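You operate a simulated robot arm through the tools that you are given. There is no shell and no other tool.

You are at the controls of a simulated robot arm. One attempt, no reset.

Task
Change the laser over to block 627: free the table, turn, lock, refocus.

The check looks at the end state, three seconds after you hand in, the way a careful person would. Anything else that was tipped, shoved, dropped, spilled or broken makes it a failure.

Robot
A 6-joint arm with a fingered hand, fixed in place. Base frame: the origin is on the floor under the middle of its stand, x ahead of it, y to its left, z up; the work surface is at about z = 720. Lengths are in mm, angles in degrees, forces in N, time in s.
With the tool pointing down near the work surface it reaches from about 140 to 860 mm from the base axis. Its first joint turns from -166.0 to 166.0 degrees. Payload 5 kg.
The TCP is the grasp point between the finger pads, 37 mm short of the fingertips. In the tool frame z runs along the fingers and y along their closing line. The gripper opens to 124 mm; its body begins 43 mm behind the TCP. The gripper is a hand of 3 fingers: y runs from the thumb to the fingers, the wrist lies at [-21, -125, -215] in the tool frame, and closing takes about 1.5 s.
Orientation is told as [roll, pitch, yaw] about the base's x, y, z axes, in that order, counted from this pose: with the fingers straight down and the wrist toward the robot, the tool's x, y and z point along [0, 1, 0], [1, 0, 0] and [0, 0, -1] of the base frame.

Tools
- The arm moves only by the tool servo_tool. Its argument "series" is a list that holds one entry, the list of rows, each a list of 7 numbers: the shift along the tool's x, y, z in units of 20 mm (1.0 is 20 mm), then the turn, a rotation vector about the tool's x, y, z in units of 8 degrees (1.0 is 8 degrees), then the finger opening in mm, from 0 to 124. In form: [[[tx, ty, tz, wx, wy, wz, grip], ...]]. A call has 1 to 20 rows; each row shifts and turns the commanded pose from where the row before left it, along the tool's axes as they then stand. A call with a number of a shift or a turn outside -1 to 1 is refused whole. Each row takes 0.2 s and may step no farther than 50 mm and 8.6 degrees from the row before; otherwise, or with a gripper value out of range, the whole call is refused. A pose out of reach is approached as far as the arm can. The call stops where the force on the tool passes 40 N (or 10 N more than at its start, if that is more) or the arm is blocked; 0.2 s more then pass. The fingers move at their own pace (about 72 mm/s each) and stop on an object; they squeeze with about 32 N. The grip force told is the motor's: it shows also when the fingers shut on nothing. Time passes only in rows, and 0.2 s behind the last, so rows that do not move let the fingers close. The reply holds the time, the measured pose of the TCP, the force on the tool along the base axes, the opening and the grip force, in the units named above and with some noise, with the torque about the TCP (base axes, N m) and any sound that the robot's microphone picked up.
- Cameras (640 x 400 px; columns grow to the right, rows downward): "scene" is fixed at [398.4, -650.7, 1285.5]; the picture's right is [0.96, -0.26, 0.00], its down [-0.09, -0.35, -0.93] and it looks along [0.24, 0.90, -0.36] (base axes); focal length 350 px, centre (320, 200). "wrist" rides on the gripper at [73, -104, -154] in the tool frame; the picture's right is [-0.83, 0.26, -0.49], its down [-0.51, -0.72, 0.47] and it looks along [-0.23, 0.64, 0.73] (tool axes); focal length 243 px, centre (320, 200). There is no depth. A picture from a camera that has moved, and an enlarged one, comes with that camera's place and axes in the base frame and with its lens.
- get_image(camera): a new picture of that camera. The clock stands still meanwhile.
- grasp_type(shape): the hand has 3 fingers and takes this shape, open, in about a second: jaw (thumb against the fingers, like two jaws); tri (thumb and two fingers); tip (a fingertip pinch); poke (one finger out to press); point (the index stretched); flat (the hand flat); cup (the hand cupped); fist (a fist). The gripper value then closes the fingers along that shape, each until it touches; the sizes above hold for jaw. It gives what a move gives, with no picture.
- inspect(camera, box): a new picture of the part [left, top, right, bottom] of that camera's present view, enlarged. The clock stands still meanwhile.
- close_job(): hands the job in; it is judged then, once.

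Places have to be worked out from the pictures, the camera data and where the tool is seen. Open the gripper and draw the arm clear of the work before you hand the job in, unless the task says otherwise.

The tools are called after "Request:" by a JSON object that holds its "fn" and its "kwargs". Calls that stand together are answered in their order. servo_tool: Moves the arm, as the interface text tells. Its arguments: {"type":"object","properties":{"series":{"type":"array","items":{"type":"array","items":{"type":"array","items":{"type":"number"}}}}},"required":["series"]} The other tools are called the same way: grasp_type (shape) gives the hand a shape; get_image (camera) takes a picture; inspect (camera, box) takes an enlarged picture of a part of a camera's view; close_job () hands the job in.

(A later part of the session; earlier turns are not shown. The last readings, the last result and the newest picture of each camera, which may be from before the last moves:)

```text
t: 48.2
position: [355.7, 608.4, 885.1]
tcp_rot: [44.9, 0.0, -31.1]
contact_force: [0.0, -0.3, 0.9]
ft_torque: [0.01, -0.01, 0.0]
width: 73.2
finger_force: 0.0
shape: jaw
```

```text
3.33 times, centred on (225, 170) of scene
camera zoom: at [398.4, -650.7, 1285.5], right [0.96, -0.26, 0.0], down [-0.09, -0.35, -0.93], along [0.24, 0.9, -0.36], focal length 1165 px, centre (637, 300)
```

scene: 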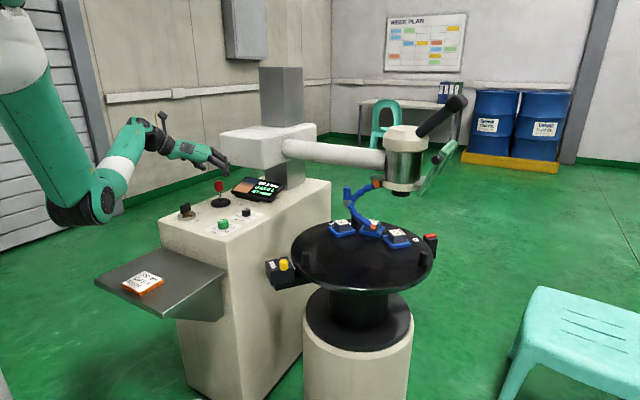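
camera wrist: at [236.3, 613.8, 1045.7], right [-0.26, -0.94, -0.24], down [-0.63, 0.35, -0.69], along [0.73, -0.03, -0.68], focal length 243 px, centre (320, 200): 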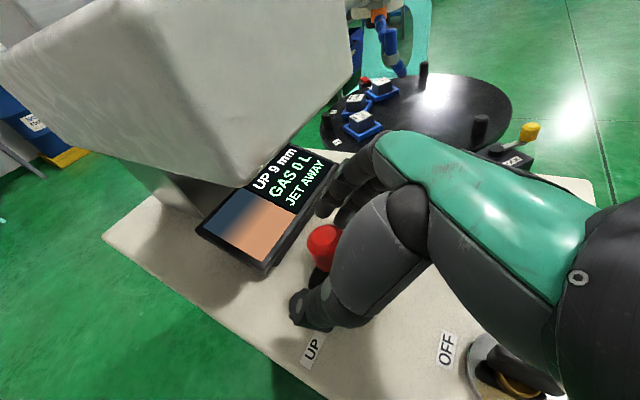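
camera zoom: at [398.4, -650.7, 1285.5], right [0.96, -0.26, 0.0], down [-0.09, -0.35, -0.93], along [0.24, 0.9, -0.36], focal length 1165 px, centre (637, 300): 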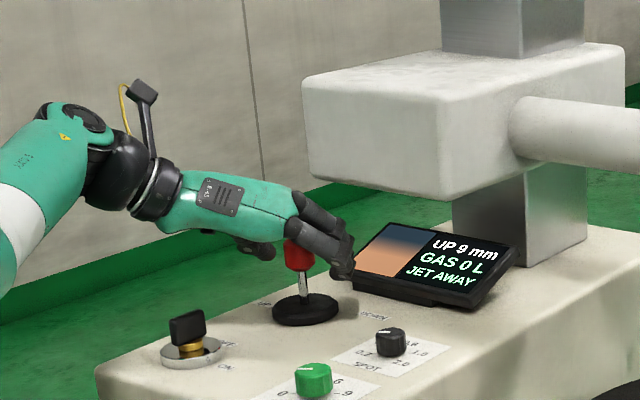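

The hand straddles the knob, and the display is readable in both views. I'll narrow the opening to about 46 mm without squeezing the knob.

Request:
{"fn": "servo_tool", "kwargs": {"series": [[[0, 0, 0, 0, 0, 0, 60], [0, 0, 0, 0, 0, 0, 50], [0, 0, 0, 0, 0, 0, 46], [0, 0, 0, 0, 0, 0, 46]]]}}

Request:
{"fn": "inspect", "kwargs": {"camera": "wrist", "box": [190, 130, 390, 340]}}

Request:
{"fn": "inspect", "kwargs": {"camera": "scene", "box": [190, 150, 290, 220]}}

```text
t: 49.2
position: [355.9, 608.7, 884.9]
tcp_rot: [44.9, 0.1, -31.0]
contact_force: [1.0, -0.7, -0.5]
ft_torque: [0.02, 0.02, 0.02]
width: 46.3
finger_force: 0.0
shape: jaw
```

```text
1.90 times, centred on (290, 235) of wrist
camera zoom: at [236.2, 613.7, 1045.6], right [-0.26, -0.94, -0.24], down [-0.63, 0.35, -0.69], along [0.73, -0.03, -0.68], focal length 462 px, centre (377, 133)
```

zoom: 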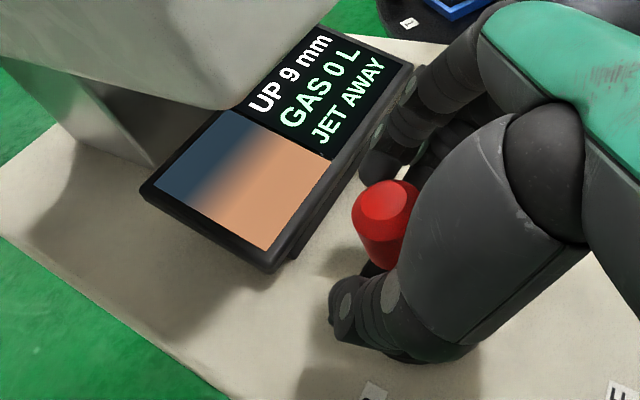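

```text
5.71 times, centred on (240, 185) of scene
camera zoom: at [398.4, -650.7, 1285.5], right [0.96, -0.26, 0.0], down [-0.09, -0.35, -0.93], along [0.24, 0.9, -0.36], focal length 1997 px, centre (777, 286)
```

zoom: 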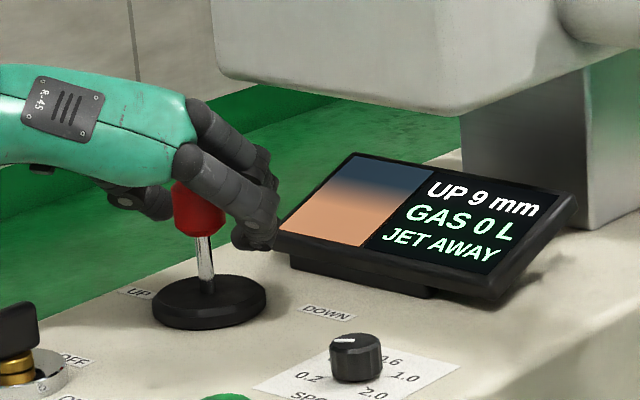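

I'll test the direction with a short push toward UP, away from the block, and then read the display.

Request:
{"fn": "servo_tool", "kwargs": {"series": [[[0, -0.25, 0, 0, 0, 0, 46], [0, -0.25, 0, 0, 0, 0, 46]]]}}

Request:
{"fn": "inspect", "kwargs": {"camera": "scene", "box": [190, 150, 290, 220]}}

```text
t: 49.8
position: [346.6, 614.9, 885.0]
tcp_rot: [45.0, 0.1, -31.0]
contact_force: [0.6, 0.8, 0.9]
ft_torque: [-0.03, 0.0, 0.02]
width: 46.5
finger_force: 0.1
shape: jaw
```

```text
5.71 times, centred on (240, 185) of scene
camera zoom: at [398.4, -650.7, 1285.5], right [0.96, -0.26, 0.0], down [-0.09, -0.35, -0.93], along [0.24, 0.9, -0.36], focal length 1997 px, centre (777, 286)
```

zoom: 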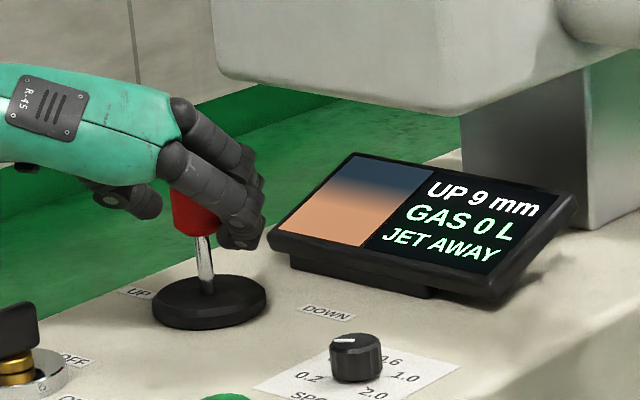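

Request:
{"fn": "servo_tool", "kwargs": {"series": [[[0, -0.25, 0, 0, 0, 0, 46]]]}}

Request:
{"fn": "inspect", "kwargs": {"camera": "scene", "box": [190, 150, 290, 220]}}

```text
t: 50.2
position: [341.6, 616.4, 884.9]
tcp_rot: [44.9, 0.0, -31.1]
contact_force: [2.1, -0.1, 0.1]
ft_torque: [-0.03, -0.01, -0.01]
width: 46.8
finger_force: 0.1
shape: jaw
```

```text
5.71 times, centred on (240, 185) of scene
camera zoom: at [398.4, -650.7, 1285.5], right [0.96, -0.26, 0.0], down [-0.09, -0.35, -0.93], along [0.24, 0.9, -0.36], focal length 1997 px, centre (777, 286)
```

zoom: 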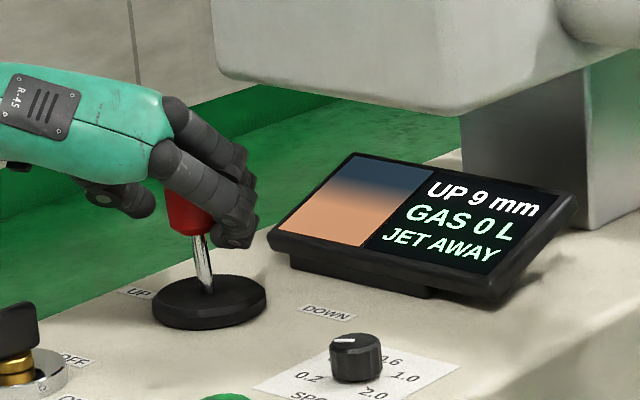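

The stick is starting to tilt toward UP with about 2 N. I'll push another 5 mm and check the reading.

Request:
{"fn": "servo_tool", "kwargs": {"series": [[[0, -0.25, 0, 0, 0, 0, 46]]]}}

Request:
{"fn": "inspect", "kwargs": {"camera": "scene", "box": [190, 150, 290, 220]}}

```text
t: 50.6
position: [336.8, 618.9, 885.8]
tcp_rot: [45.0, 0.0, -31.0]
contact_force: [2.1, 0.6, -0.6]
ft_torque: [0.02, -0.07, -0.02]
width: 46.9
finger_force: 0.1
shape: jaw
```

```text
5.71 times, centred on (240, 185) of scene
camera zoom: at [398.4, -650.7, 1285.5], right [0.96, -0.26, 0.0], down [-0.09, -0.35, -0.93], along [0.24, 0.9, -0.36], focal length 1997 px, centre (777, 286)
```

zoom: 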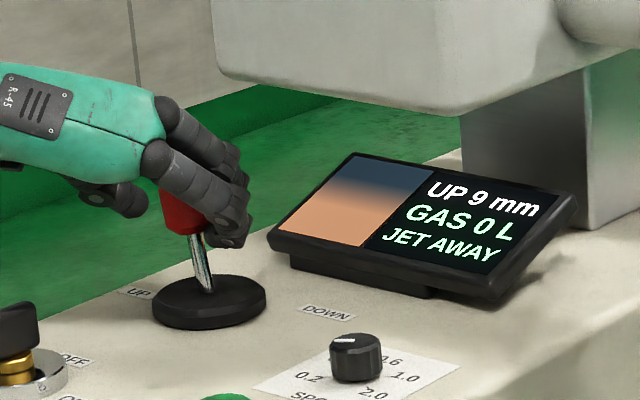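

Request:
{"fn": "servo_tool", "kwargs": {"series": [[[0, -0.2, 0, 0, 0, 0, 46], [0, 0, 0, 0, 0, 0, 46]]]}}

Request:
{"fn": "inspect", "kwargs": {"camera": "scene", "box": [190, 150, 290, 220]}}

```text
t: 51.2
position: [333.7, 621.3, 883.6]
tcp_rot: [45.0, -0.1, -31.1]
contact_force: [3.7, 0.0, 0.0]
ft_torque: [-0.01, -0.08, 0.05]
width: 47.1
finger_force: 0.0
shape: jaw
```

```text
5.71 times, centred on (240, 185) of scene
camera zoom: at [398.4, -650.7, 1285.5], right [0.96, -0.26, 0.0], down [-0.09, -0.35, -0.93], along [0.24, 0.9, -0.36], focal length 1997 px, centre (777, 286)
```

zoom: 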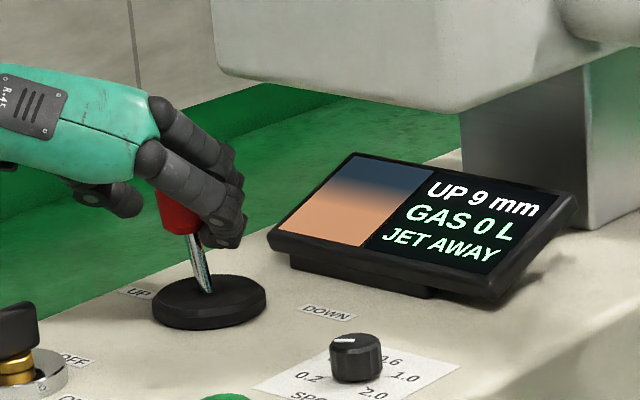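

Request:
{"fn": "servo_tool", "kwargs": {"series": [[[0, -0.25, 0, 0, 0, 0, 46], [0, 0, 0, 0, 0, 0, 46]]]}}

Request:
{"fn": "inspect", "kwargs": {"camera": "scene", "box": [190, 150, 290, 220]}}

```text
t: 51.8
position: [331.2, 624.2, 885.1]
tcp_rot: [45.0, 0.0, -31.0]
contact_force: [4.7, -1.1, -0.8]
ft_torque: [0.01, -0.09, 0.03]
width: 47.7
finger_force: 0.0
shape: jaw
```

```text
5.71 times, centred on (240, 185) of scene
camera zoom: at [398.4, -650.7, 1285.5], right [0.96, -0.26, 0.0], down [-0.09, -0.35, -0.93], along [0.24, 0.9, -0.36], focal length 1997 px, centre (777, 286)
```

zoom: 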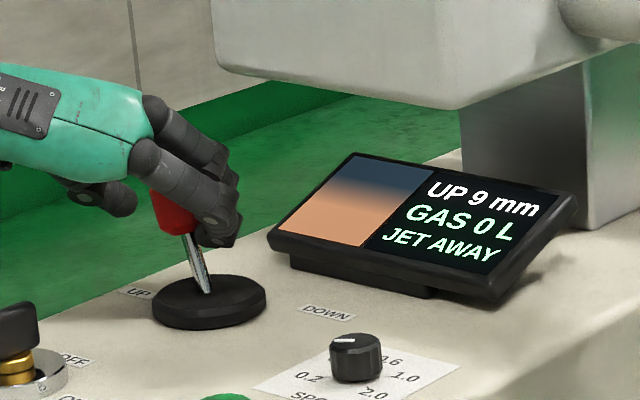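

The carriage box has risen a few millimetres in the image, so the stick drives the head up, but the display has not changed yet. I'll let the stick return to neutral, wait, and read again.

Request:
{"fn": "servo_tool", "kwargs": {"series": [[[0, 0.8, 0, 0, 0, 0, 46], [0, 0.45, 0, 0, 0, 0, 46], [0, 0, 0, 0, 0, 0, 46], [0, 0, 0, 0, 0, 0, 46], [0, 0, 0, 0, 0, 0, 46]]]}}

Request:
{"fn": "inspect", "kwargs": {"camera": "scene", "box": [190, 150, 290, 220]}}

Request:
{"fn": "inspect", "kwargs": {"camera": "scene", "box": [340, 120, 450, 280]}}

```text
t: 53.0
position: [351.3, 611.6, 885.7]
tcp_rot: [45.0, 0.0, -31.0]
contact_force: [-0.5, -0.2, -0.1]
ft_torque: [0.01, -0.02, -0.02]
width: 46.4
finger_force: 0.1
shape: jaw
```

```text
5.71 times, centred on (240, 185) of scene
camera zoom: at [398.4, -650.7, 1285.5], right [0.96, -0.26, 0.0], down [-0.09, -0.35, -0.93], along [0.24, 0.9, -0.36], focal length 1997 px, centre (777, 286)
```

zoom: 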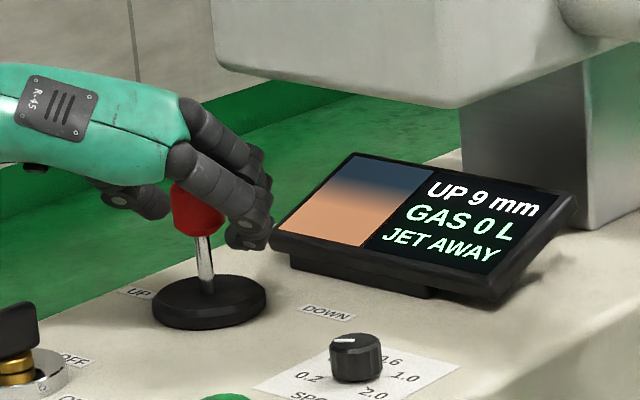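

```text
2.50 times, centred on (395, 200) of scene
camera zoom: at [398.4, -650.7, 1285.5], right [0.96, -0.26, 0.0], down [-0.09, -0.35, -0.93], along [0.24, 0.9, -0.36], focal length 874 px, centre (132, 200)
```

zoom: 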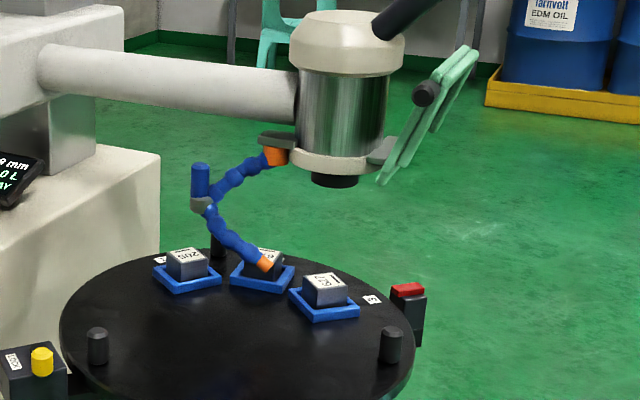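

The head visibly rose about 5 mm while the display is unchanged. I'll wait a couple of seconds at neutral to see whether the reading lags.

Request:
{"fn": "servo_tool", "kwargs": {"series": [[[0, 0.1, 0, 0, 0, 0, 46], [0, 0, 0, 0, 0, 0, 46], [0, 0, 0, 0, 0, 0, 46], [0, 0, 0, 0, 0, 0, 46], [0, 0, 0, 0, 0, 0, 46], [0, 0, 0, 0, 0, 0, 46], [0, 0, 0, 0, 0, 0, 46], [0, 0, 0, 0, 0, 0, 46], [0, 0, 0, 0, 0, 0, 46], [0, 0, 0, 0, 0, 0, 46]]]}}

Request:
{"fn": "inspect", "kwargs": {"camera": "wrist", "box": [190, 130, 390, 340]}}

Request:
{"fn": "inspect", "kwargs": {"camera": "scene", "box": [220, 170, 290, 215]}}

Request:
{"fn": "inspect", "kwargs": {"camera": "scene", "box": [330, 80, 490, 240]}}

```text
t: 55.2
position: [354.3, 610.8, 884.5]
tcp_rot: [45.0, -0.1, -31.0]
contact_force: [0.0, 0.0, 0.6]
ft_torque: [-0.02, -0.01, -0.02]
width: 46.6
finger_force: 0.0
shape: jaw
```

```text
1.90 times, centred on (290, 235) of wrist
camera zoom: at [234.0, 615.6, 1045.5], right [-0.26, -0.94, -0.24], down [-0.63, 0.35, -0.69], along [0.73, -0.03, -0.68], focal length 462 px, centre (377, 133)
```

zoom: 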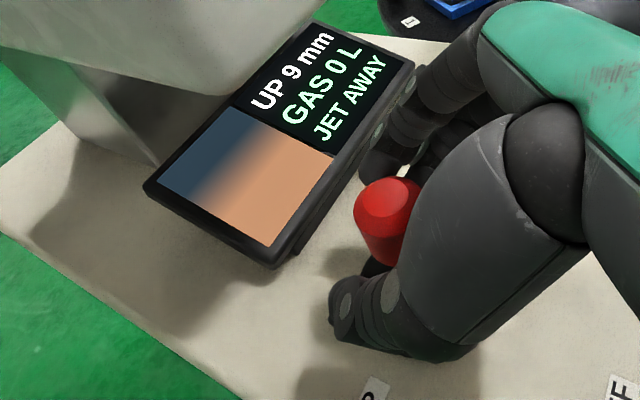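

```text
8.89 times, centred on (255, 192) of scene
camera zoom: at [398.4, -650.7, 1285.5], right [0.96, -0.26, 0.0], down [-0.09, -0.35, -0.93], along [0.24, 0.9, -0.36], focal length 3107 px, centre (898, 267)
```

zoom: 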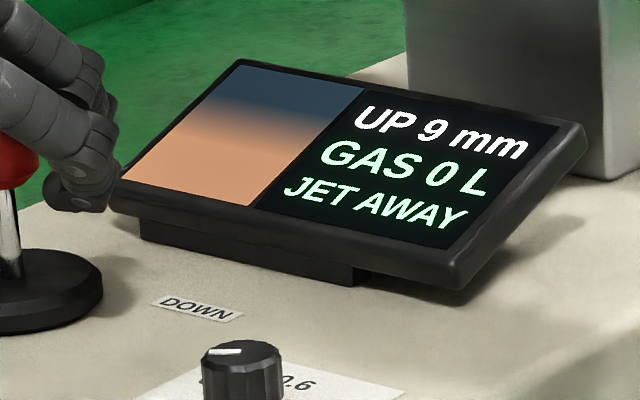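

```text
2.50 times, centred on (410, 160) of scene
camera zoom: at [398.4, -650.7, 1285.5], right [0.96, -0.26, 0.0], down [-0.09, -0.35, -0.93], along [0.24, 0.9, -0.36], focal length 874 px, centre (95, 300)
```

zoom: 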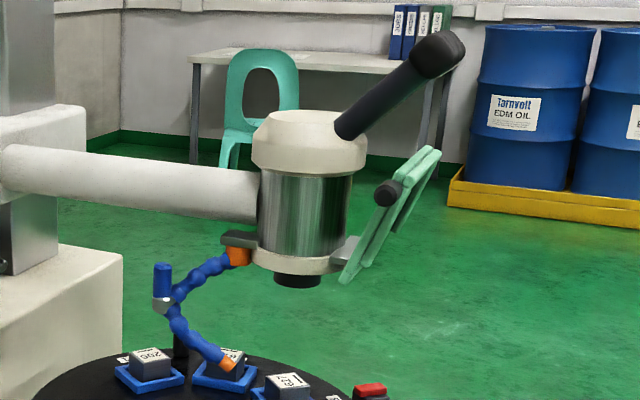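

The reading still says "UP 9 mm" although the head went up about 6 mm, so it may be saturated or state the head's offset. I'll test the other way by pushing toward DOWN and watching both head and display.

Request:
{"fn": "servo_tool", "kwargs": {"series": [[[0, 0.5, 0, 0, 0, 0, 46], [0, 0.4, 0, 0, 0, 0, 46], [0, 0, 0, 0, 0, 0, 46]]]}}

Request:
{"fn": "inspect", "kwargs": {"camera": "scene", "box": [190, 150, 290, 220]}}

```text
t: 56.0
position: [368.7, 602.3, 884.5]
tcp_rot: [45.0, 0.0, -30.9]
contact_force: [-1.2, 0.1, -0.2]
ft_torque: [0.02, 0.01, 0.03]
width: 46.4
finger_force: 0.1
shape: jaw
```

```text
5.71 times, centred on (240, 185) of scene
camera zoom: at [398.4, -650.7, 1285.5], right [0.96, -0.26, 0.0], down [-0.09, -0.35, -0.93], along [0.24, 0.9, -0.36], focal length 1997 px, centre (777, 286)
```

zoom: 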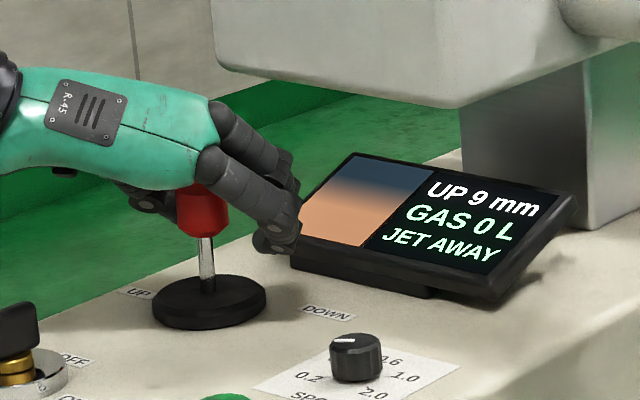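

Request:
{"fn": "servo_tool", "kwargs": {"series": [[[0, 0.4, 0, 0, 0, 0, 46], [0, 0.2, 0, 0, 0, 0, 46]]]}}

Request:
{"fn": "inspect", "kwargs": {"camera": "scene", "box": [190, 150, 290, 220]}}

```text
t: 56.6
position: [379.9, 596.2, 884.7]
tcp_rot: [45.0, 0.0, -30.9]
contact_force: [-1.4, 0.7, 0.9]
ft_torque: [0.03, 0.04, 0.03]
width: 47.0
finger_force: 0.0
shape: jaw
```

```text
5.71 times, centred on (240, 185) of scene
camera zoom: at [398.4, -650.7, 1285.5], right [0.96, -0.26, 0.0], down [-0.09, -0.35, -0.93], along [0.24, 0.9, -0.36], focal length 1997 px, centre (777, 286)
```

zoom: 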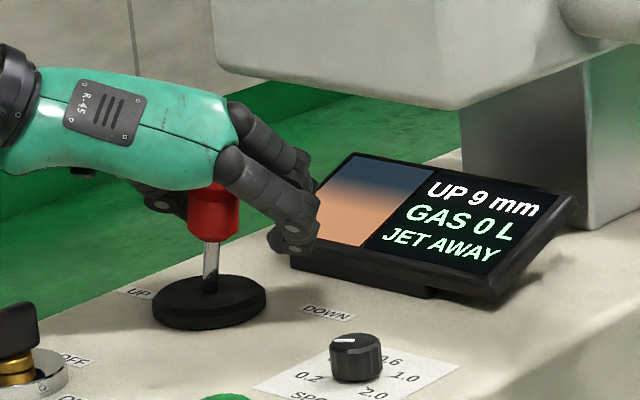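

Request:
{"fn": "servo_tool", "kwargs": {"series": [[[0, 0.4, 0, 0, 0, 0, 46], [0, 0, 0, 0, 0, 0, 46]]]}}

Request:
{"fn": "inspect", "kwargs": {"camera": "scene", "box": [190, 150, 290, 220]}}

Request:
{"fn": "inspect", "kwargs": {"camera": "scene", "box": [330, 80, 490, 240]}}

```text
t: 57.2
position: [385.1, 591.6, 885.6]
tcp_rot: [45.0, 0.0, -31.0]
contact_force: [-2.8, 2.1, 1.5]
ft_torque: [0.03, 0.04, 0.02]
width: 47.5
finger_force: 0.1
shape: jaw
```

```text
5.71 times, centred on (240, 185) of scene
camera zoom: at [398.4, -650.7, 1285.5], right [0.96, -0.26, 0.0], down [-0.09, -0.35, -0.93], along [0.24, 0.9, -0.36], focal length 1997 px, centre (777, 286)
```

zoom: 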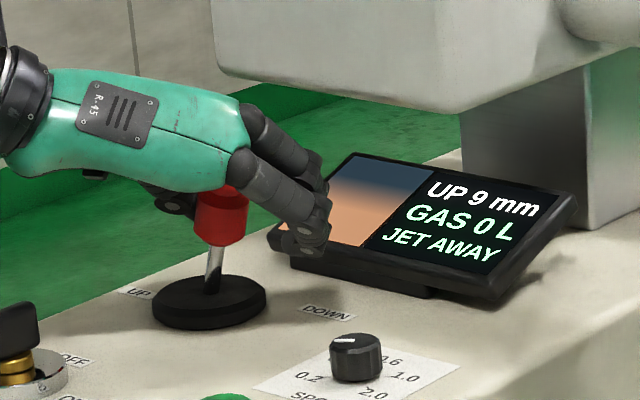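

```text
2.50 times, centred on (410, 160) of scene
camera zoom: at [398.4, -650.7, 1285.5], right [0.96, -0.26, 0.0], down [-0.09, -0.35, -0.93], along [0.24, 0.9, -0.36], focal length 874 px, centre (95, 300)
```

zoom: 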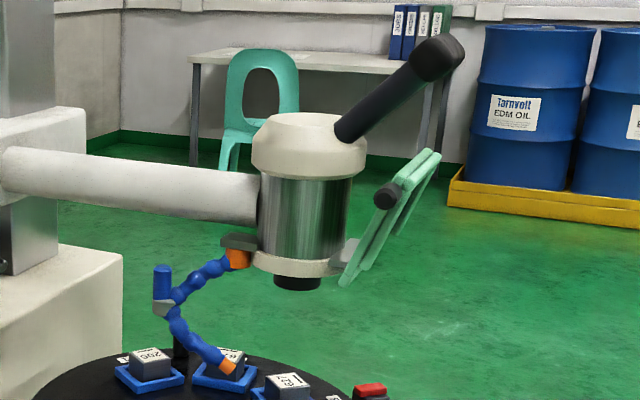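

The head is now descending, nearly back to its starting height. I'll hold slightly longer and watch the display.

Request:
{"fn": "servo_tool", "kwargs": {"series": [[[0, 0, 0, 0, 0, 0, 46], [0, 0, 0, 0, 0, 0, 46]]]}}

Request:
{"fn": "inspect", "kwargs": {"camera": "scene", "box": [190, 150, 290, 220]}}

```text
t: 57.8
position: [386.7, 591.7, 884.6]
tcp_rot: [45.0, 0.0, -31.0]
contact_force: [-1.4, 2.2, 1.4]
ft_torque: [0.09, 0.08, 0.05]
width: 47.6
finger_force: 0.1
shape: jaw
```

```text
5.71 times, centred on (240, 185) of scene
camera zoom: at [398.4, -650.7, 1285.5], right [0.96, -0.26, 0.0], down [-0.09, -0.35, -0.93], along [0.24, 0.9, -0.36], focal length 1997 px, centre (777, 286)
```

zoom: 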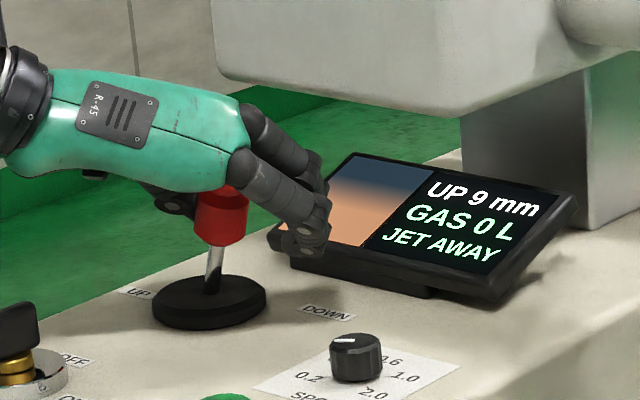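

Request:
{"fn": "servo_tool", "kwargs": {"series": [[[0, 0, 0, 0, 0, 0, 46], [0, 0, 0, 0, 0, 0, 46]]]}}

Request:
{"fn": "inspect", "kwargs": {"camera": "scene", "box": [190, 150, 290, 220]}}

Request:
{"fn": "inspect", "kwargs": {"camera": "scene", "box": [330, 80, 490, 240]}}

```text
t: 58.4
position: [386.2, 590.3, 883.4]
tcp_rot: [45.1, 0.0, -30.9]
contact_force: [-1.5, 1.4, 0.9]
ft_torque: [0.08, 0.05, 0.0]
width: 47.6
finger_force: 0.1
shape: jaw
```

```text
5.71 times, centred on (240, 185) of scene
camera zoom: at [398.4, -650.7, 1285.5], right [0.96, -0.26, 0.0], down [-0.09, -0.35, -0.93], along [0.24, 0.9, -0.36], focal length 1997 px, centre (777, 286)
```

zoom: 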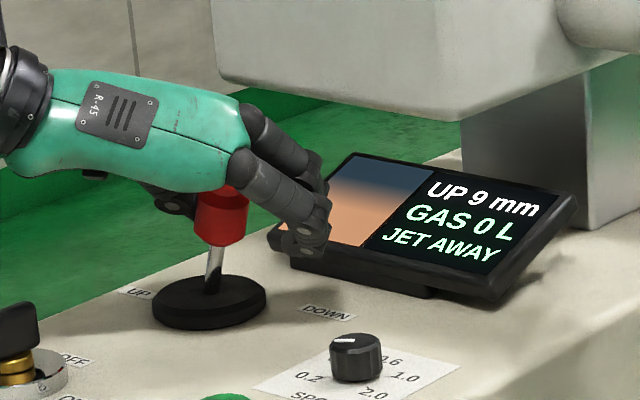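

```text
2.50 times, centred on (410, 160) of scene
camera zoom: at [398.4, -650.7, 1285.5], right [0.96, -0.26, 0.0], down [-0.09, -0.35, -0.93], along [0.24, 0.9, -0.36], focal length 874 px, centre (95, 300)
```

zoom: 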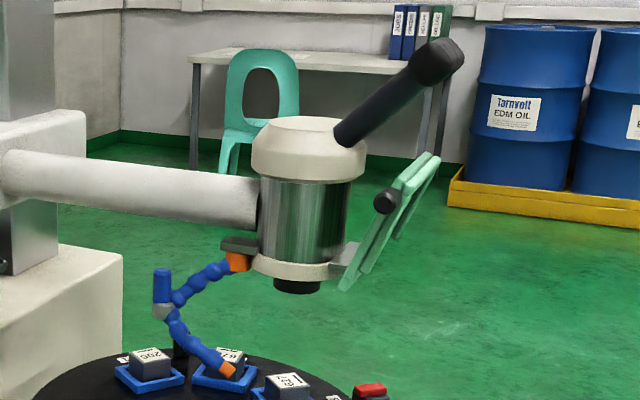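

The head is now about 4 mm below its starting height with no display change, so I'll release to neutral for a moment to think and check everything is still in order.

Request:
{"fn": "servo_tool", "kwargs": {"series": [[[0, -0.9, 0, 0, 0, 0, 46], [0, -0.4, 0, 0, 0, 0, 46], [0, 0, 0, 0, 0, 0, 46], [0, 0, 0, 0, 0, 0, 46]]]}}

Request:
{"fn": "inspect", "kwargs": {"camera": "scene", "box": [220, 170, 290, 215]}}

Request:
{"fn": "inspect", "kwargs": {"camera": "scene", "box": [340, 120, 450, 280]}}

Request:
{"fn": "inspect", "kwargs": {"camera": "scene", "box": [165, 190, 235, 235]}}

```text
t: 59.4
position: [362.5, 604.5, 884.4]
tcp_rot: [45.1, -0.1, -31.0]
contact_force: [-0.2, 0.3, 0.1]
ft_torque: [0.0, 0.01, 0.01]
width: 46.2
finger_force: 0.0
shape: jaw
```

```text
8.89 times, centred on (255, 192) of scene
camera zoom: at [398.4, -650.7, 1285.5], right [0.96, -0.26, 0.0], down [-0.09, -0.35, -0.93], along [0.24, 0.9, -0.36], focal length 3107 px, centre (898, 267)
```

zoom: 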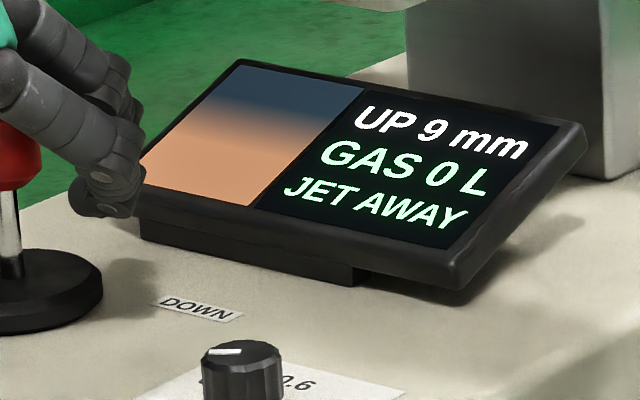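

```text
2.50 times, centred on (395, 200) of scene
camera zoom: at [398.4, -650.7, 1285.5], right [0.96, -0.26, 0.0], down [-0.09, -0.35, -0.93], along [0.24, 0.9, -0.36], focal length 874 px, centre (132, 200)
```

zoom: 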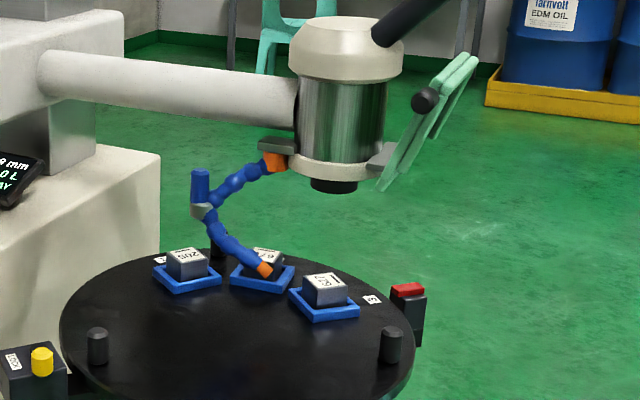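

```text
8.89 times, centred on (200, 212) of scene
camera zoom: at [398.4, -650.7, 1285.5], right [0.96, -0.26, 0.0], down [-0.09, -0.35, -0.93], along [0.24, 0.9, -0.36], focal length 3107 px, centre (1387, 89)
```

zoom: 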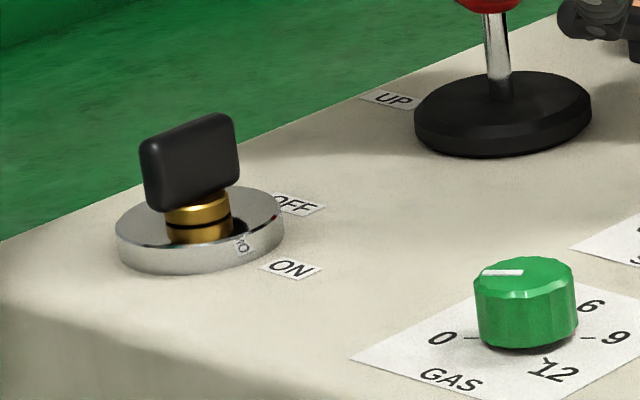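

Nothing else has been disturbed. I'll drive the head further DOWN in a controlled pulse (it moves at about 5 mm/s with over 100 mm of standoff) to see if the reading starts changing.

Request:
{"fn": "servo_tool", "kwargs": {"series": [[[0, 0.9, 0, 0, 0, 0, 46], [0, 0.5, 0, 0, 0, 0, 46], [0, 0, 0, 0, 0, 0, 46], [0, 0, 0, 0, 0, 0, 46], [0, 0, 0, 0, 0, 0, 46]]]}}

Request:
{"fn": "inspect", "kwargs": {"camera": "scene", "box": [190, 150, 290, 220]}}

Request:
{"fn": "inspect", "kwargs": {"camera": "scene", "box": [340, 120, 450, 280]}}

```text
t: 60.6
position: [387.0, 590.0, 883.7]
tcp_rot: [45.0, -0.1, -31.0]
contact_force: [-2.4, 1.6, 1.4]
ft_torque: [0.07, 0.09, 0.03]
width: 47.6
finger_force: 0.1
shape: jaw
```

```text
5.71 times, centred on (240, 185) of scene
camera zoom: at [398.4, -650.7, 1285.5], right [0.96, -0.26, 0.0], down [-0.09, -0.35, -0.93], along [0.24, 0.9, -0.36], focal length 1997 px, centre (777, 286)
```

zoom: 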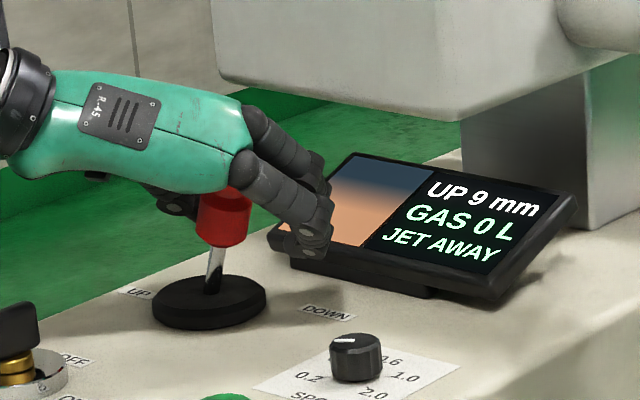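

```text
2.50 times, centred on (395, 200) of scene
camera zoom: at [398.4, -650.7, 1285.5], right [0.96, -0.26, 0.0], down [-0.09, -0.35, -0.93], along [0.24, 0.9, -0.36], focal length 874 px, centre (132, 200)
```

zoom: 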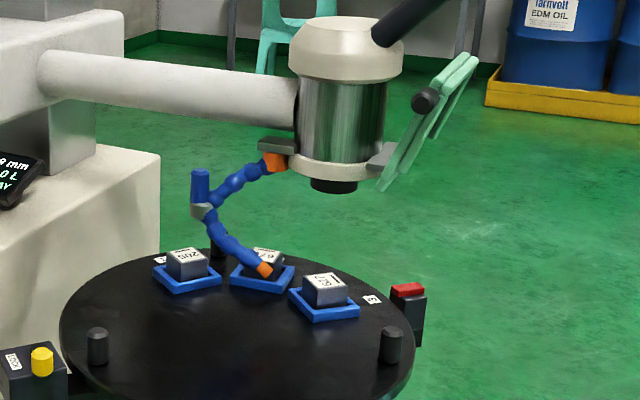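

Request:
{"fn": "servo_tool", "kwargs": {"series": [[[0, 0, 0, 0, 0, 0, 46], [0, 0, 0, 0, 0, 0, 46]]]}}

Request:
{"fn": "inspect", "kwargs": {"camera": "scene", "box": [190, 150, 290, 220]}}

Request:
{"fn": "inspect", "kwargs": {"camera": "scene", "box": [370, 120, 430, 210]}}

```text
t: 61.2
position: [386.8, 589.4, 883.1]
tcp_rot: [45.0, 0.0, -31.0]
contact_force: [-2.8, 2.8, 0.7]
ft_torque: [0.03, 0.06, 0.01]
width: 47.8
finger_force: 0.1
shape: jaw
```

```text
5.71 times, centred on (240, 185) of scene
camera zoom: at [398.4, -650.7, 1285.5], right [0.96, -0.26, 0.0], down [-0.09, -0.35, -0.93], along [0.24, 0.9, -0.36], focal length 1997 px, centre (777, 286)
```

zoom: 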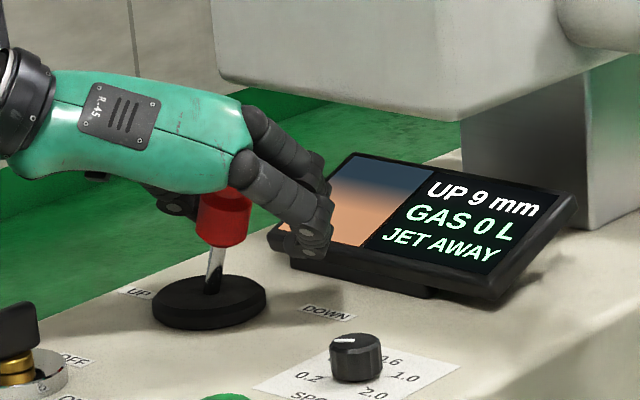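

```text
4.44 times, centred on (400, 165) of scene
camera zoom: at [398.4, -650.7, 1285.5], right [0.96, -0.26, 0.0], down [-0.09, -0.35, -0.93], along [0.24, 0.9, -0.36], focal length 1553 px, centre (-36, 356)
```

zoom: 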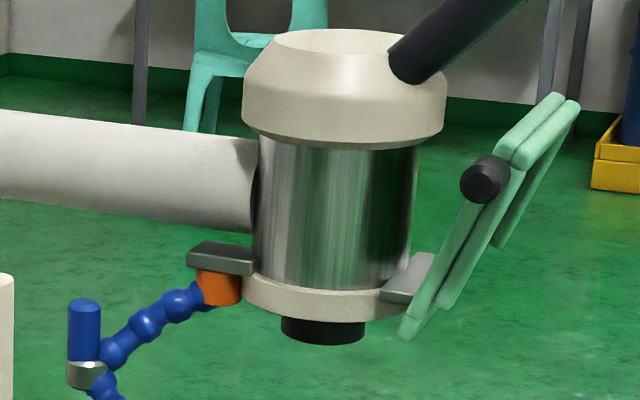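

Request:
{"fn": "inspect", "kwargs": {"camera": "scene", "box": [380, 175, 420, 200]}}

Request:
{"fn": "servo_tool", "kwargs": {"series": [[[0, 0, 0, 0, 0, 0, 46], [0, 0, 0, 0, 0, 0, 46], [0, 0, 0, 0, 0, 0, 46], [0, 0, 0, 0, 0, 0, 46]]]}}

Request:
{"fn": "inspect", "kwargs": {"camera": "scene", "box": [380, 175, 420, 200]}}

Request:
{"fn": "inspect", "kwargs": {"camera": "scene", "box": [190, 150, 290, 220]}}

```text
16.00 times, centred on (400, 188) of scene
camera zoom: at [398.4, -650.7, 1285.5], right [0.96, -0.26, 0.0], down [-0.09, -0.35, -0.93], along [0.24, 0.9, -0.36], focal length 5592 px, centre (-960, 400)
```

zoom: 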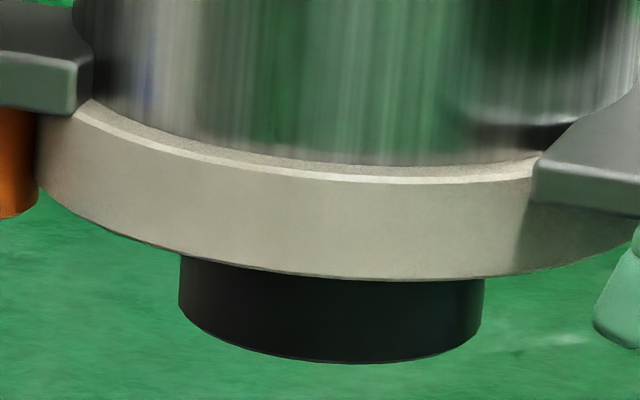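

```text
t: 62.2
position: [388.2, 589.7, 884.5]
tcp_rot: [45.1, 0.0, -31.1]
contact_force: [-1.6, 2.0, 0.5]
ft_torque: [0.05, 0.07, 0.0]
width: 48.0
finger_force: 0.0
shape: jaw
```

```text
16.00 times, centred on (400, 188) of scene
camera zoom: at [398.4, -650.7, 1285.5], right [0.96, -0.26, 0.0], down [-0.09, -0.35, -0.93], along [0.24, 0.9, -0.36], focal length 5592 px, centre (-960, 400)
```

zoom: 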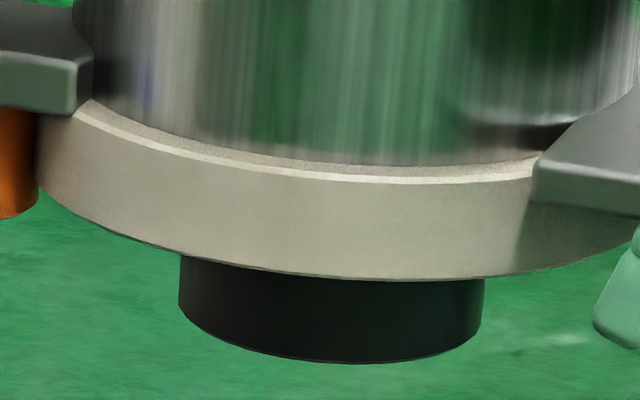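

```text
5.71 times, centred on (240, 185) of scene
camera zoom: at [398.4, -650.7, 1285.5], right [0.96, -0.26, 0.0], down [-0.09, -0.35, -0.93], along [0.24, 0.9, -0.36], focal length 1997 px, centre (777, 286)
```

zoom: 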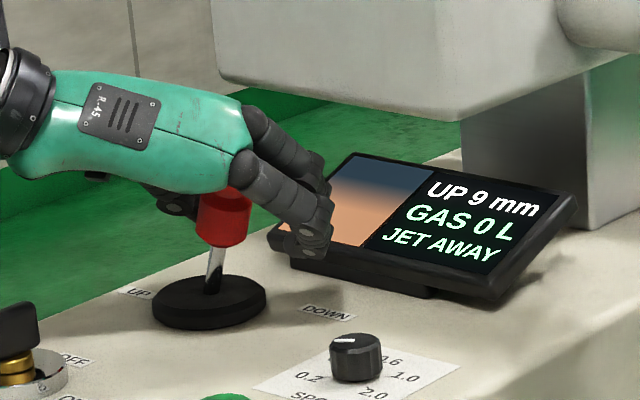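

The head has stopped at its lower travel limit and the display still says UP 9, so the target must be upward. I'll push toward UP and drive the head up in steps while watching the reading.

Request:
{"fn": "servo_tool", "kwargs": {"series": [[[0, -0.9, 0, 0, 0, 0, 46], [0, -0.9, 0, 0, 0, 0, 46], [0, -0.8, 0, 0, 0, 0, 46], [0, -0.65, 0, 0, 0, 0, 46], [0, 0, 0, 0, 0, 0, 46], [0, 0, 0, 0, 0, 0, 46], [0, 0, 0, 0, 0, 0, 46]]]}}

Request:
{"fn": "inspect", "kwargs": {"camera": "scene", "box": [380, 175, 420, 200]}}

Request:
{"fn": "inspect", "kwargs": {"camera": "scene", "box": [190, 150, 290, 220]}}

```text
t: 63.8
position: [333.0, 623.1, 882.7]
tcp_rot: [45.1, 0.0, -31.0]
contact_force: [4.8, 1.6, 1.1]
ft_torque: [0.02, -0.1, 0.05]
width: 47.1
finger_force: 0.1
shape: jaw
```

```text
16.00 times, centred on (400, 188) of scene
camera zoom: at [398.4, -650.7, 1285.5], right [0.96, -0.26, 0.0], down [-0.09, -0.35, -0.93], along [0.24, 0.9, -0.36], focal length 5592 px, centre (-960, 400)
```

zoom: 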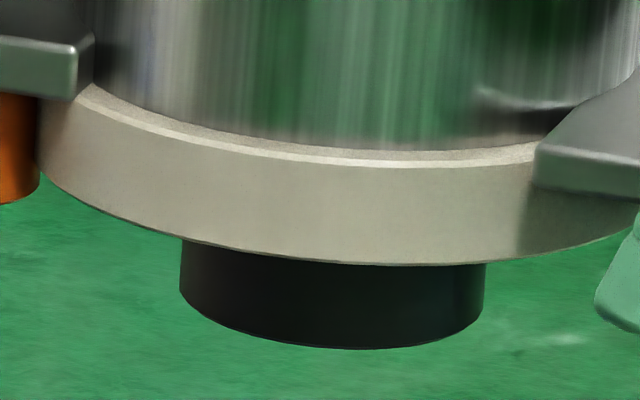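

```text
5.71 times, centred on (240, 185) of scene
camera zoom: at [398.4, -650.7, 1285.5], right [0.96, -0.26, 0.0], down [-0.09, -0.35, -0.93], along [0.24, 0.9, -0.36], focal length 1997 px, centre (777, 286)
```

zoom: 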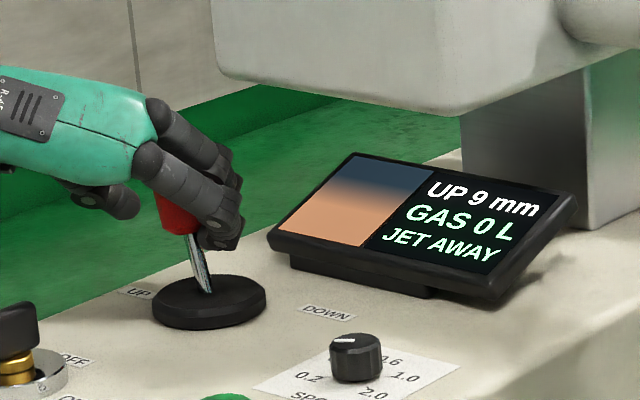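

The head rose 3 mm. I'll keep holding UP in steps of about a second and check.

Request:
{"fn": "servo_tool", "kwargs": {"series": [[[0, 0, 0, 0, 0, 0, 46], [0, 0, 0, 0, 0, 0, 46], [0, 0, 0, 0, 0, 0, 46], [0, 0, 0, 0, 0, 0, 46]]]}}

Request:
{"fn": "inspect", "kwargs": {"camera": "scene", "box": [380, 175, 420, 200]}}

Request:
{"fn": "inspect", "kwargs": {"camera": "scene", "box": [190, 150, 290, 220]}}

```text
t: 64.8
position: [331.3, 622.9, 883.2]
tcp_rot: [45.0, 0.0, -31.0]
contact_force: [4.5, 1.1, 1.0]
ft_torque: [0.06, -0.09, 0.07]
width: 47.3
finger_force: 0.0
shape: jaw
```

```text
16.00 times, centred on (400, 188) of scene
camera zoom: at [398.4, -650.7, 1285.5], right [0.96, -0.26, 0.0], down [-0.09, -0.35, -0.93], along [0.24, 0.9, -0.36], focal length 5592 px, centre (-960, 400)
```

zoom: 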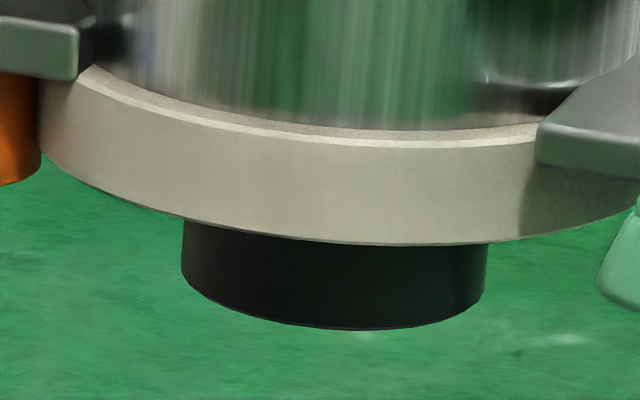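

```text
5.71 times, centred on (240, 185) of scene
camera zoom: at [398.4, -650.7, 1285.5], right [0.96, -0.26, 0.0], down [-0.09, -0.35, -0.93], along [0.24, 0.9, -0.36], focal length 1997 px, centre (777, 286)
```

zoom: 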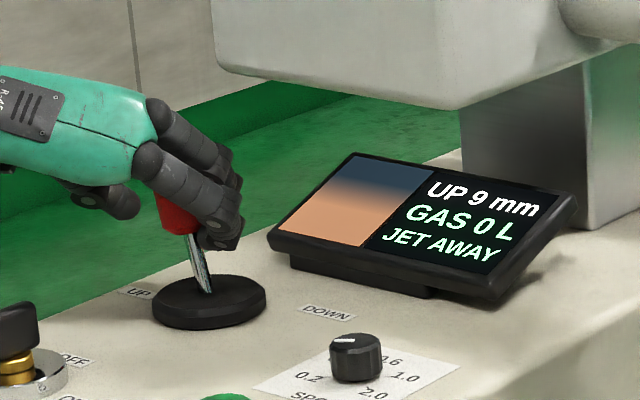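

Request:
{"fn": "servo_tool", "kwargs": {"series": [[[0, 0, 0, 0, 0, 0, 46], [0, 0, 0, 0, 0, 0, 46], [0, 0, 0, 0, 0, 0, 46], [0, 0, 0, 0, 0, 0, 46], [0, 0, 0, 0, 0, 0, 46], [0, 0, 0, 0, 0, 0, 46]]]}}

Request:
{"fn": "inspect", "kwargs": {"camera": "scene", "box": [380, 175, 420, 200]}}

Request:
{"fn": "inspect", "kwargs": {"camera": "scene", "box": [190, 150, 290, 220]}}

```text
t: 66.2
position: [332.0, 621.3, 882.7]
tcp_rot: [45.0, 0.0, -31.0]
contact_force: [4.7, 1.5, 0.2]
ft_torque: [0.01, -0.07, 0.05]
width: 47.2
finger_force: 0.0
shape: jaw
```

```text
16.00 times, centred on (400, 188) of scene
camera zoom: at [398.4, -650.7, 1285.5], right [0.96, -0.26, 0.0], down [-0.09, -0.35, -0.93], along [0.24, 0.9, -0.36], focal length 5592 px, centre (-960, 400)
```

zoom: 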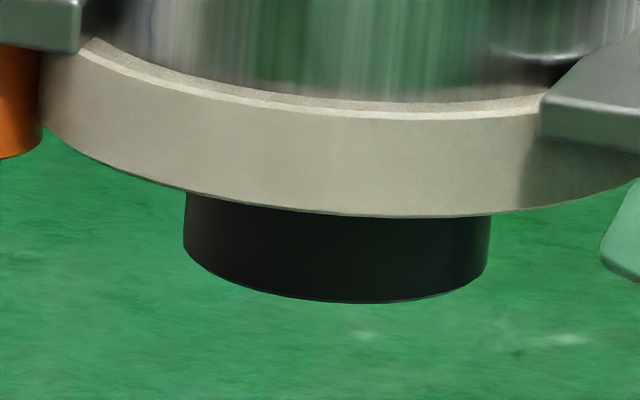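

```text
5.71 times, centred on (240, 185) of scene
camera zoom: at [398.4, -650.7, 1285.5], right [0.96, -0.26, 0.0], down [-0.09, -0.35, -0.93], along [0.24, 0.9, -0.36], focal length 1997 px, centre (777, 286)
```

zoom: 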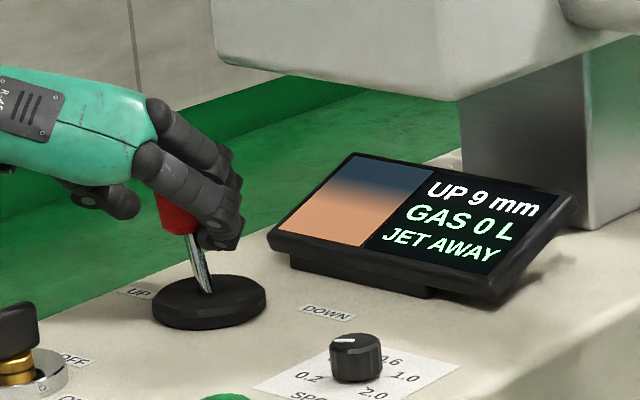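

The display still hasn't changed although the head is now about 9 mm above its starting height. I'll keep going up a little further to see whether the reading is merely saturated.

Request:
{"fn": "servo_tool", "kwargs": {"series": [[[0, 0, 0, 0, 0, 0, 46], [0, 0, 0, 0, 0, 0, 46], [0, 0, 0, 0, 0, 0, 46], [0, 0, 0, 0, 0, 0, 46], [0, 0, 0, 0, 0, 0, 46], [0, 0, 0, 0, 0, 0, 46]]]}}

Request:
{"fn": "inspect", "kwargs": {"camera": "scene", "box": [380, 175, 420, 200]}}

Request:
{"fn": "inspect", "kwargs": {"camera": "scene", "box": [190, 150, 290, 220]}}

Request:
{"fn": "get_image", "kwargs": {"camera": "scene"}}

```text
t: 67.6
position: [333.4, 622.4, 884.3]
tcp_rot: [45.0, 0.0, -30.9]
contact_force: [3.7, 1.4, -0.4]
ft_torque: [0.03, -0.08, 0.07]
width: 47.0
finger_force: 0.2
shape: jaw
```

```text
16.00 times, centred on (400, 188) of scene
camera zoom: at [398.4, -650.7, 1285.5], right [0.96, -0.26, 0.0], down [-0.09, -0.35, -0.93], along [0.24, 0.9, -0.36], focal length 5592 px, centre (-960, 400)
```

zoom: 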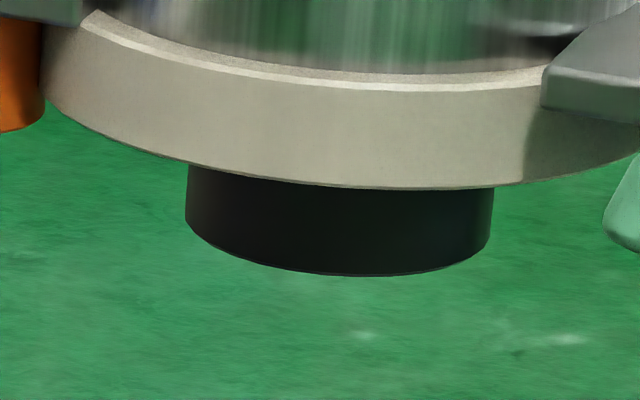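

```text
5.71 times, centred on (240, 185) of scene
camera zoom: at [398.4, -650.7, 1285.5], right [0.96, -0.26, 0.0], down [-0.09, -0.35, -0.93], along [0.24, 0.9, -0.36], focal length 1997 px, centre (777, 286)
```

zoom: 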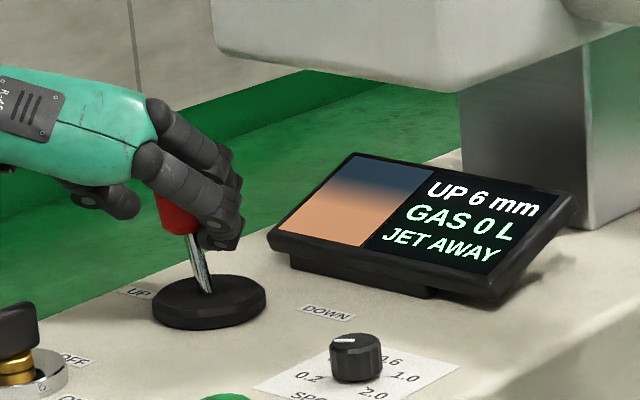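

```text
taken
```

scene: 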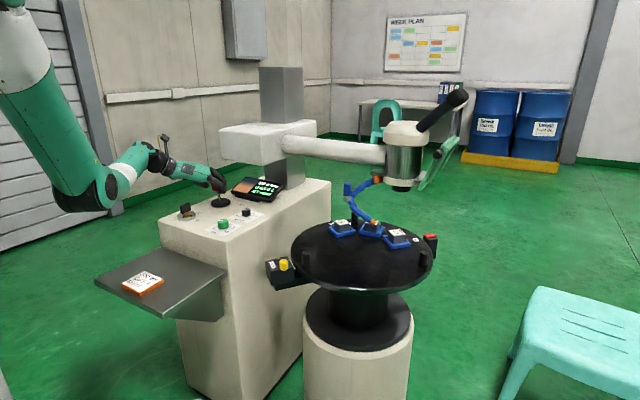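

The display now reads "UP 6 mm", so it was saturated and is asking to go up. I'll continue in smaller steps at about 4 mm/s.

Request:
{"fn": "servo_tool", "kwargs": {"series": [[[0, 0, 0, 0, 0, 0, 46], [0, 0, 0, 0, 0, 0, 46], [0, 0, 0, 0, 0, 0, 46]]]}}

Request:
{"fn": "inspect", "kwargs": {"camera": "scene", "box": [190, 150, 290, 220]}}

```text
t: 68.4
position: [332.9, 622.5, 883.7]
tcp_rot: [45.0, 0.0, -31.1]
contact_force: [4.6, 1.2, -0.7]
ft_torque: [0.01, -0.1, 0.01]
width: 47.1
finger_force: 0.1
shape: jaw
```

```text
5.71 times, centred on (240, 185) of scene
camera zoom: at [398.4, -650.7, 1285.5], right [0.96, -0.26, 0.0], down [-0.09, -0.35, -0.93], along [0.24, 0.9, -0.36], focal length 1997 px, centre (777, 286)
```

zoom: 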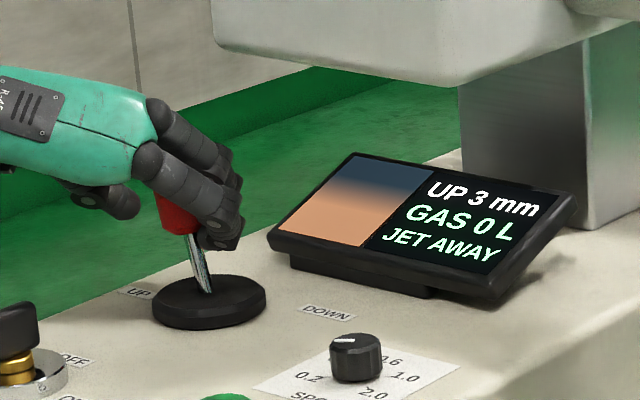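

UP 3 mm. I'll hold one more row, then release to neutral so it doesn't overshoot.

Request:
{"fn": "servo_tool", "kwargs": {"series": [[[0, 0, 0, 0, 0, 0, 46], [0, 0.5, 0, 0, 0, 0, 46], [0, 0.4, 0, 0, 0, 0, 46], [0, 0, 0, 0, 0, 0, 46]]]}}

Request:
{"fn": "inspect", "kwargs": {"camera": "scene", "box": [190, 150, 290, 220]}}

Request:
{"fn": "inspect", "kwargs": {"camera": "scene", "box": [380, 175, 420, 200]}}

```text
t: 69.4
position: [347.8, 613.3, 884.2]
tcp_rot: [45.1, 0.0, -31.0]
contact_force: [0.3, -0.4, -0.4]
ft_torque: [0.0, 0.0, 0.01]
width: 46.3
finger_force: 0.1
shape: jaw
```

```text
5.71 times, centred on (240, 185) of scene
camera zoom: at [398.4, -650.7, 1285.5], right [0.96, -0.26, 0.0], down [-0.09, -0.35, -0.93], along [0.24, 0.9, -0.36], focal length 1997 px, centre (777, 286)
```

zoom: 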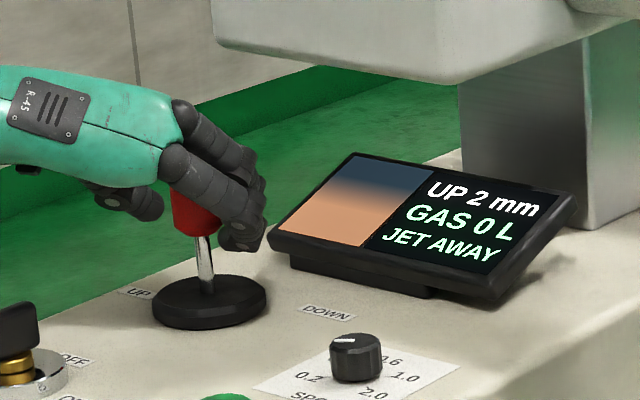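

```text
16.00 times, centred on (400, 188) of scene
camera zoom: at [398.4, -650.7, 1285.5], right [0.96, -0.26, 0.0], down [-0.09, -0.35, -0.93], along [0.24, 0.9, -0.36], focal length 5592 px, centre (-960, 400)
```

zoom: 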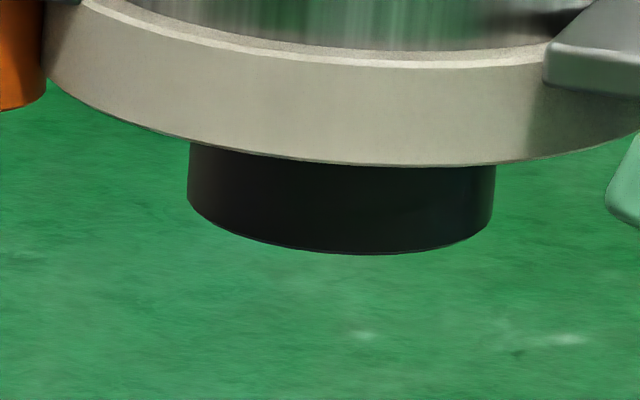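

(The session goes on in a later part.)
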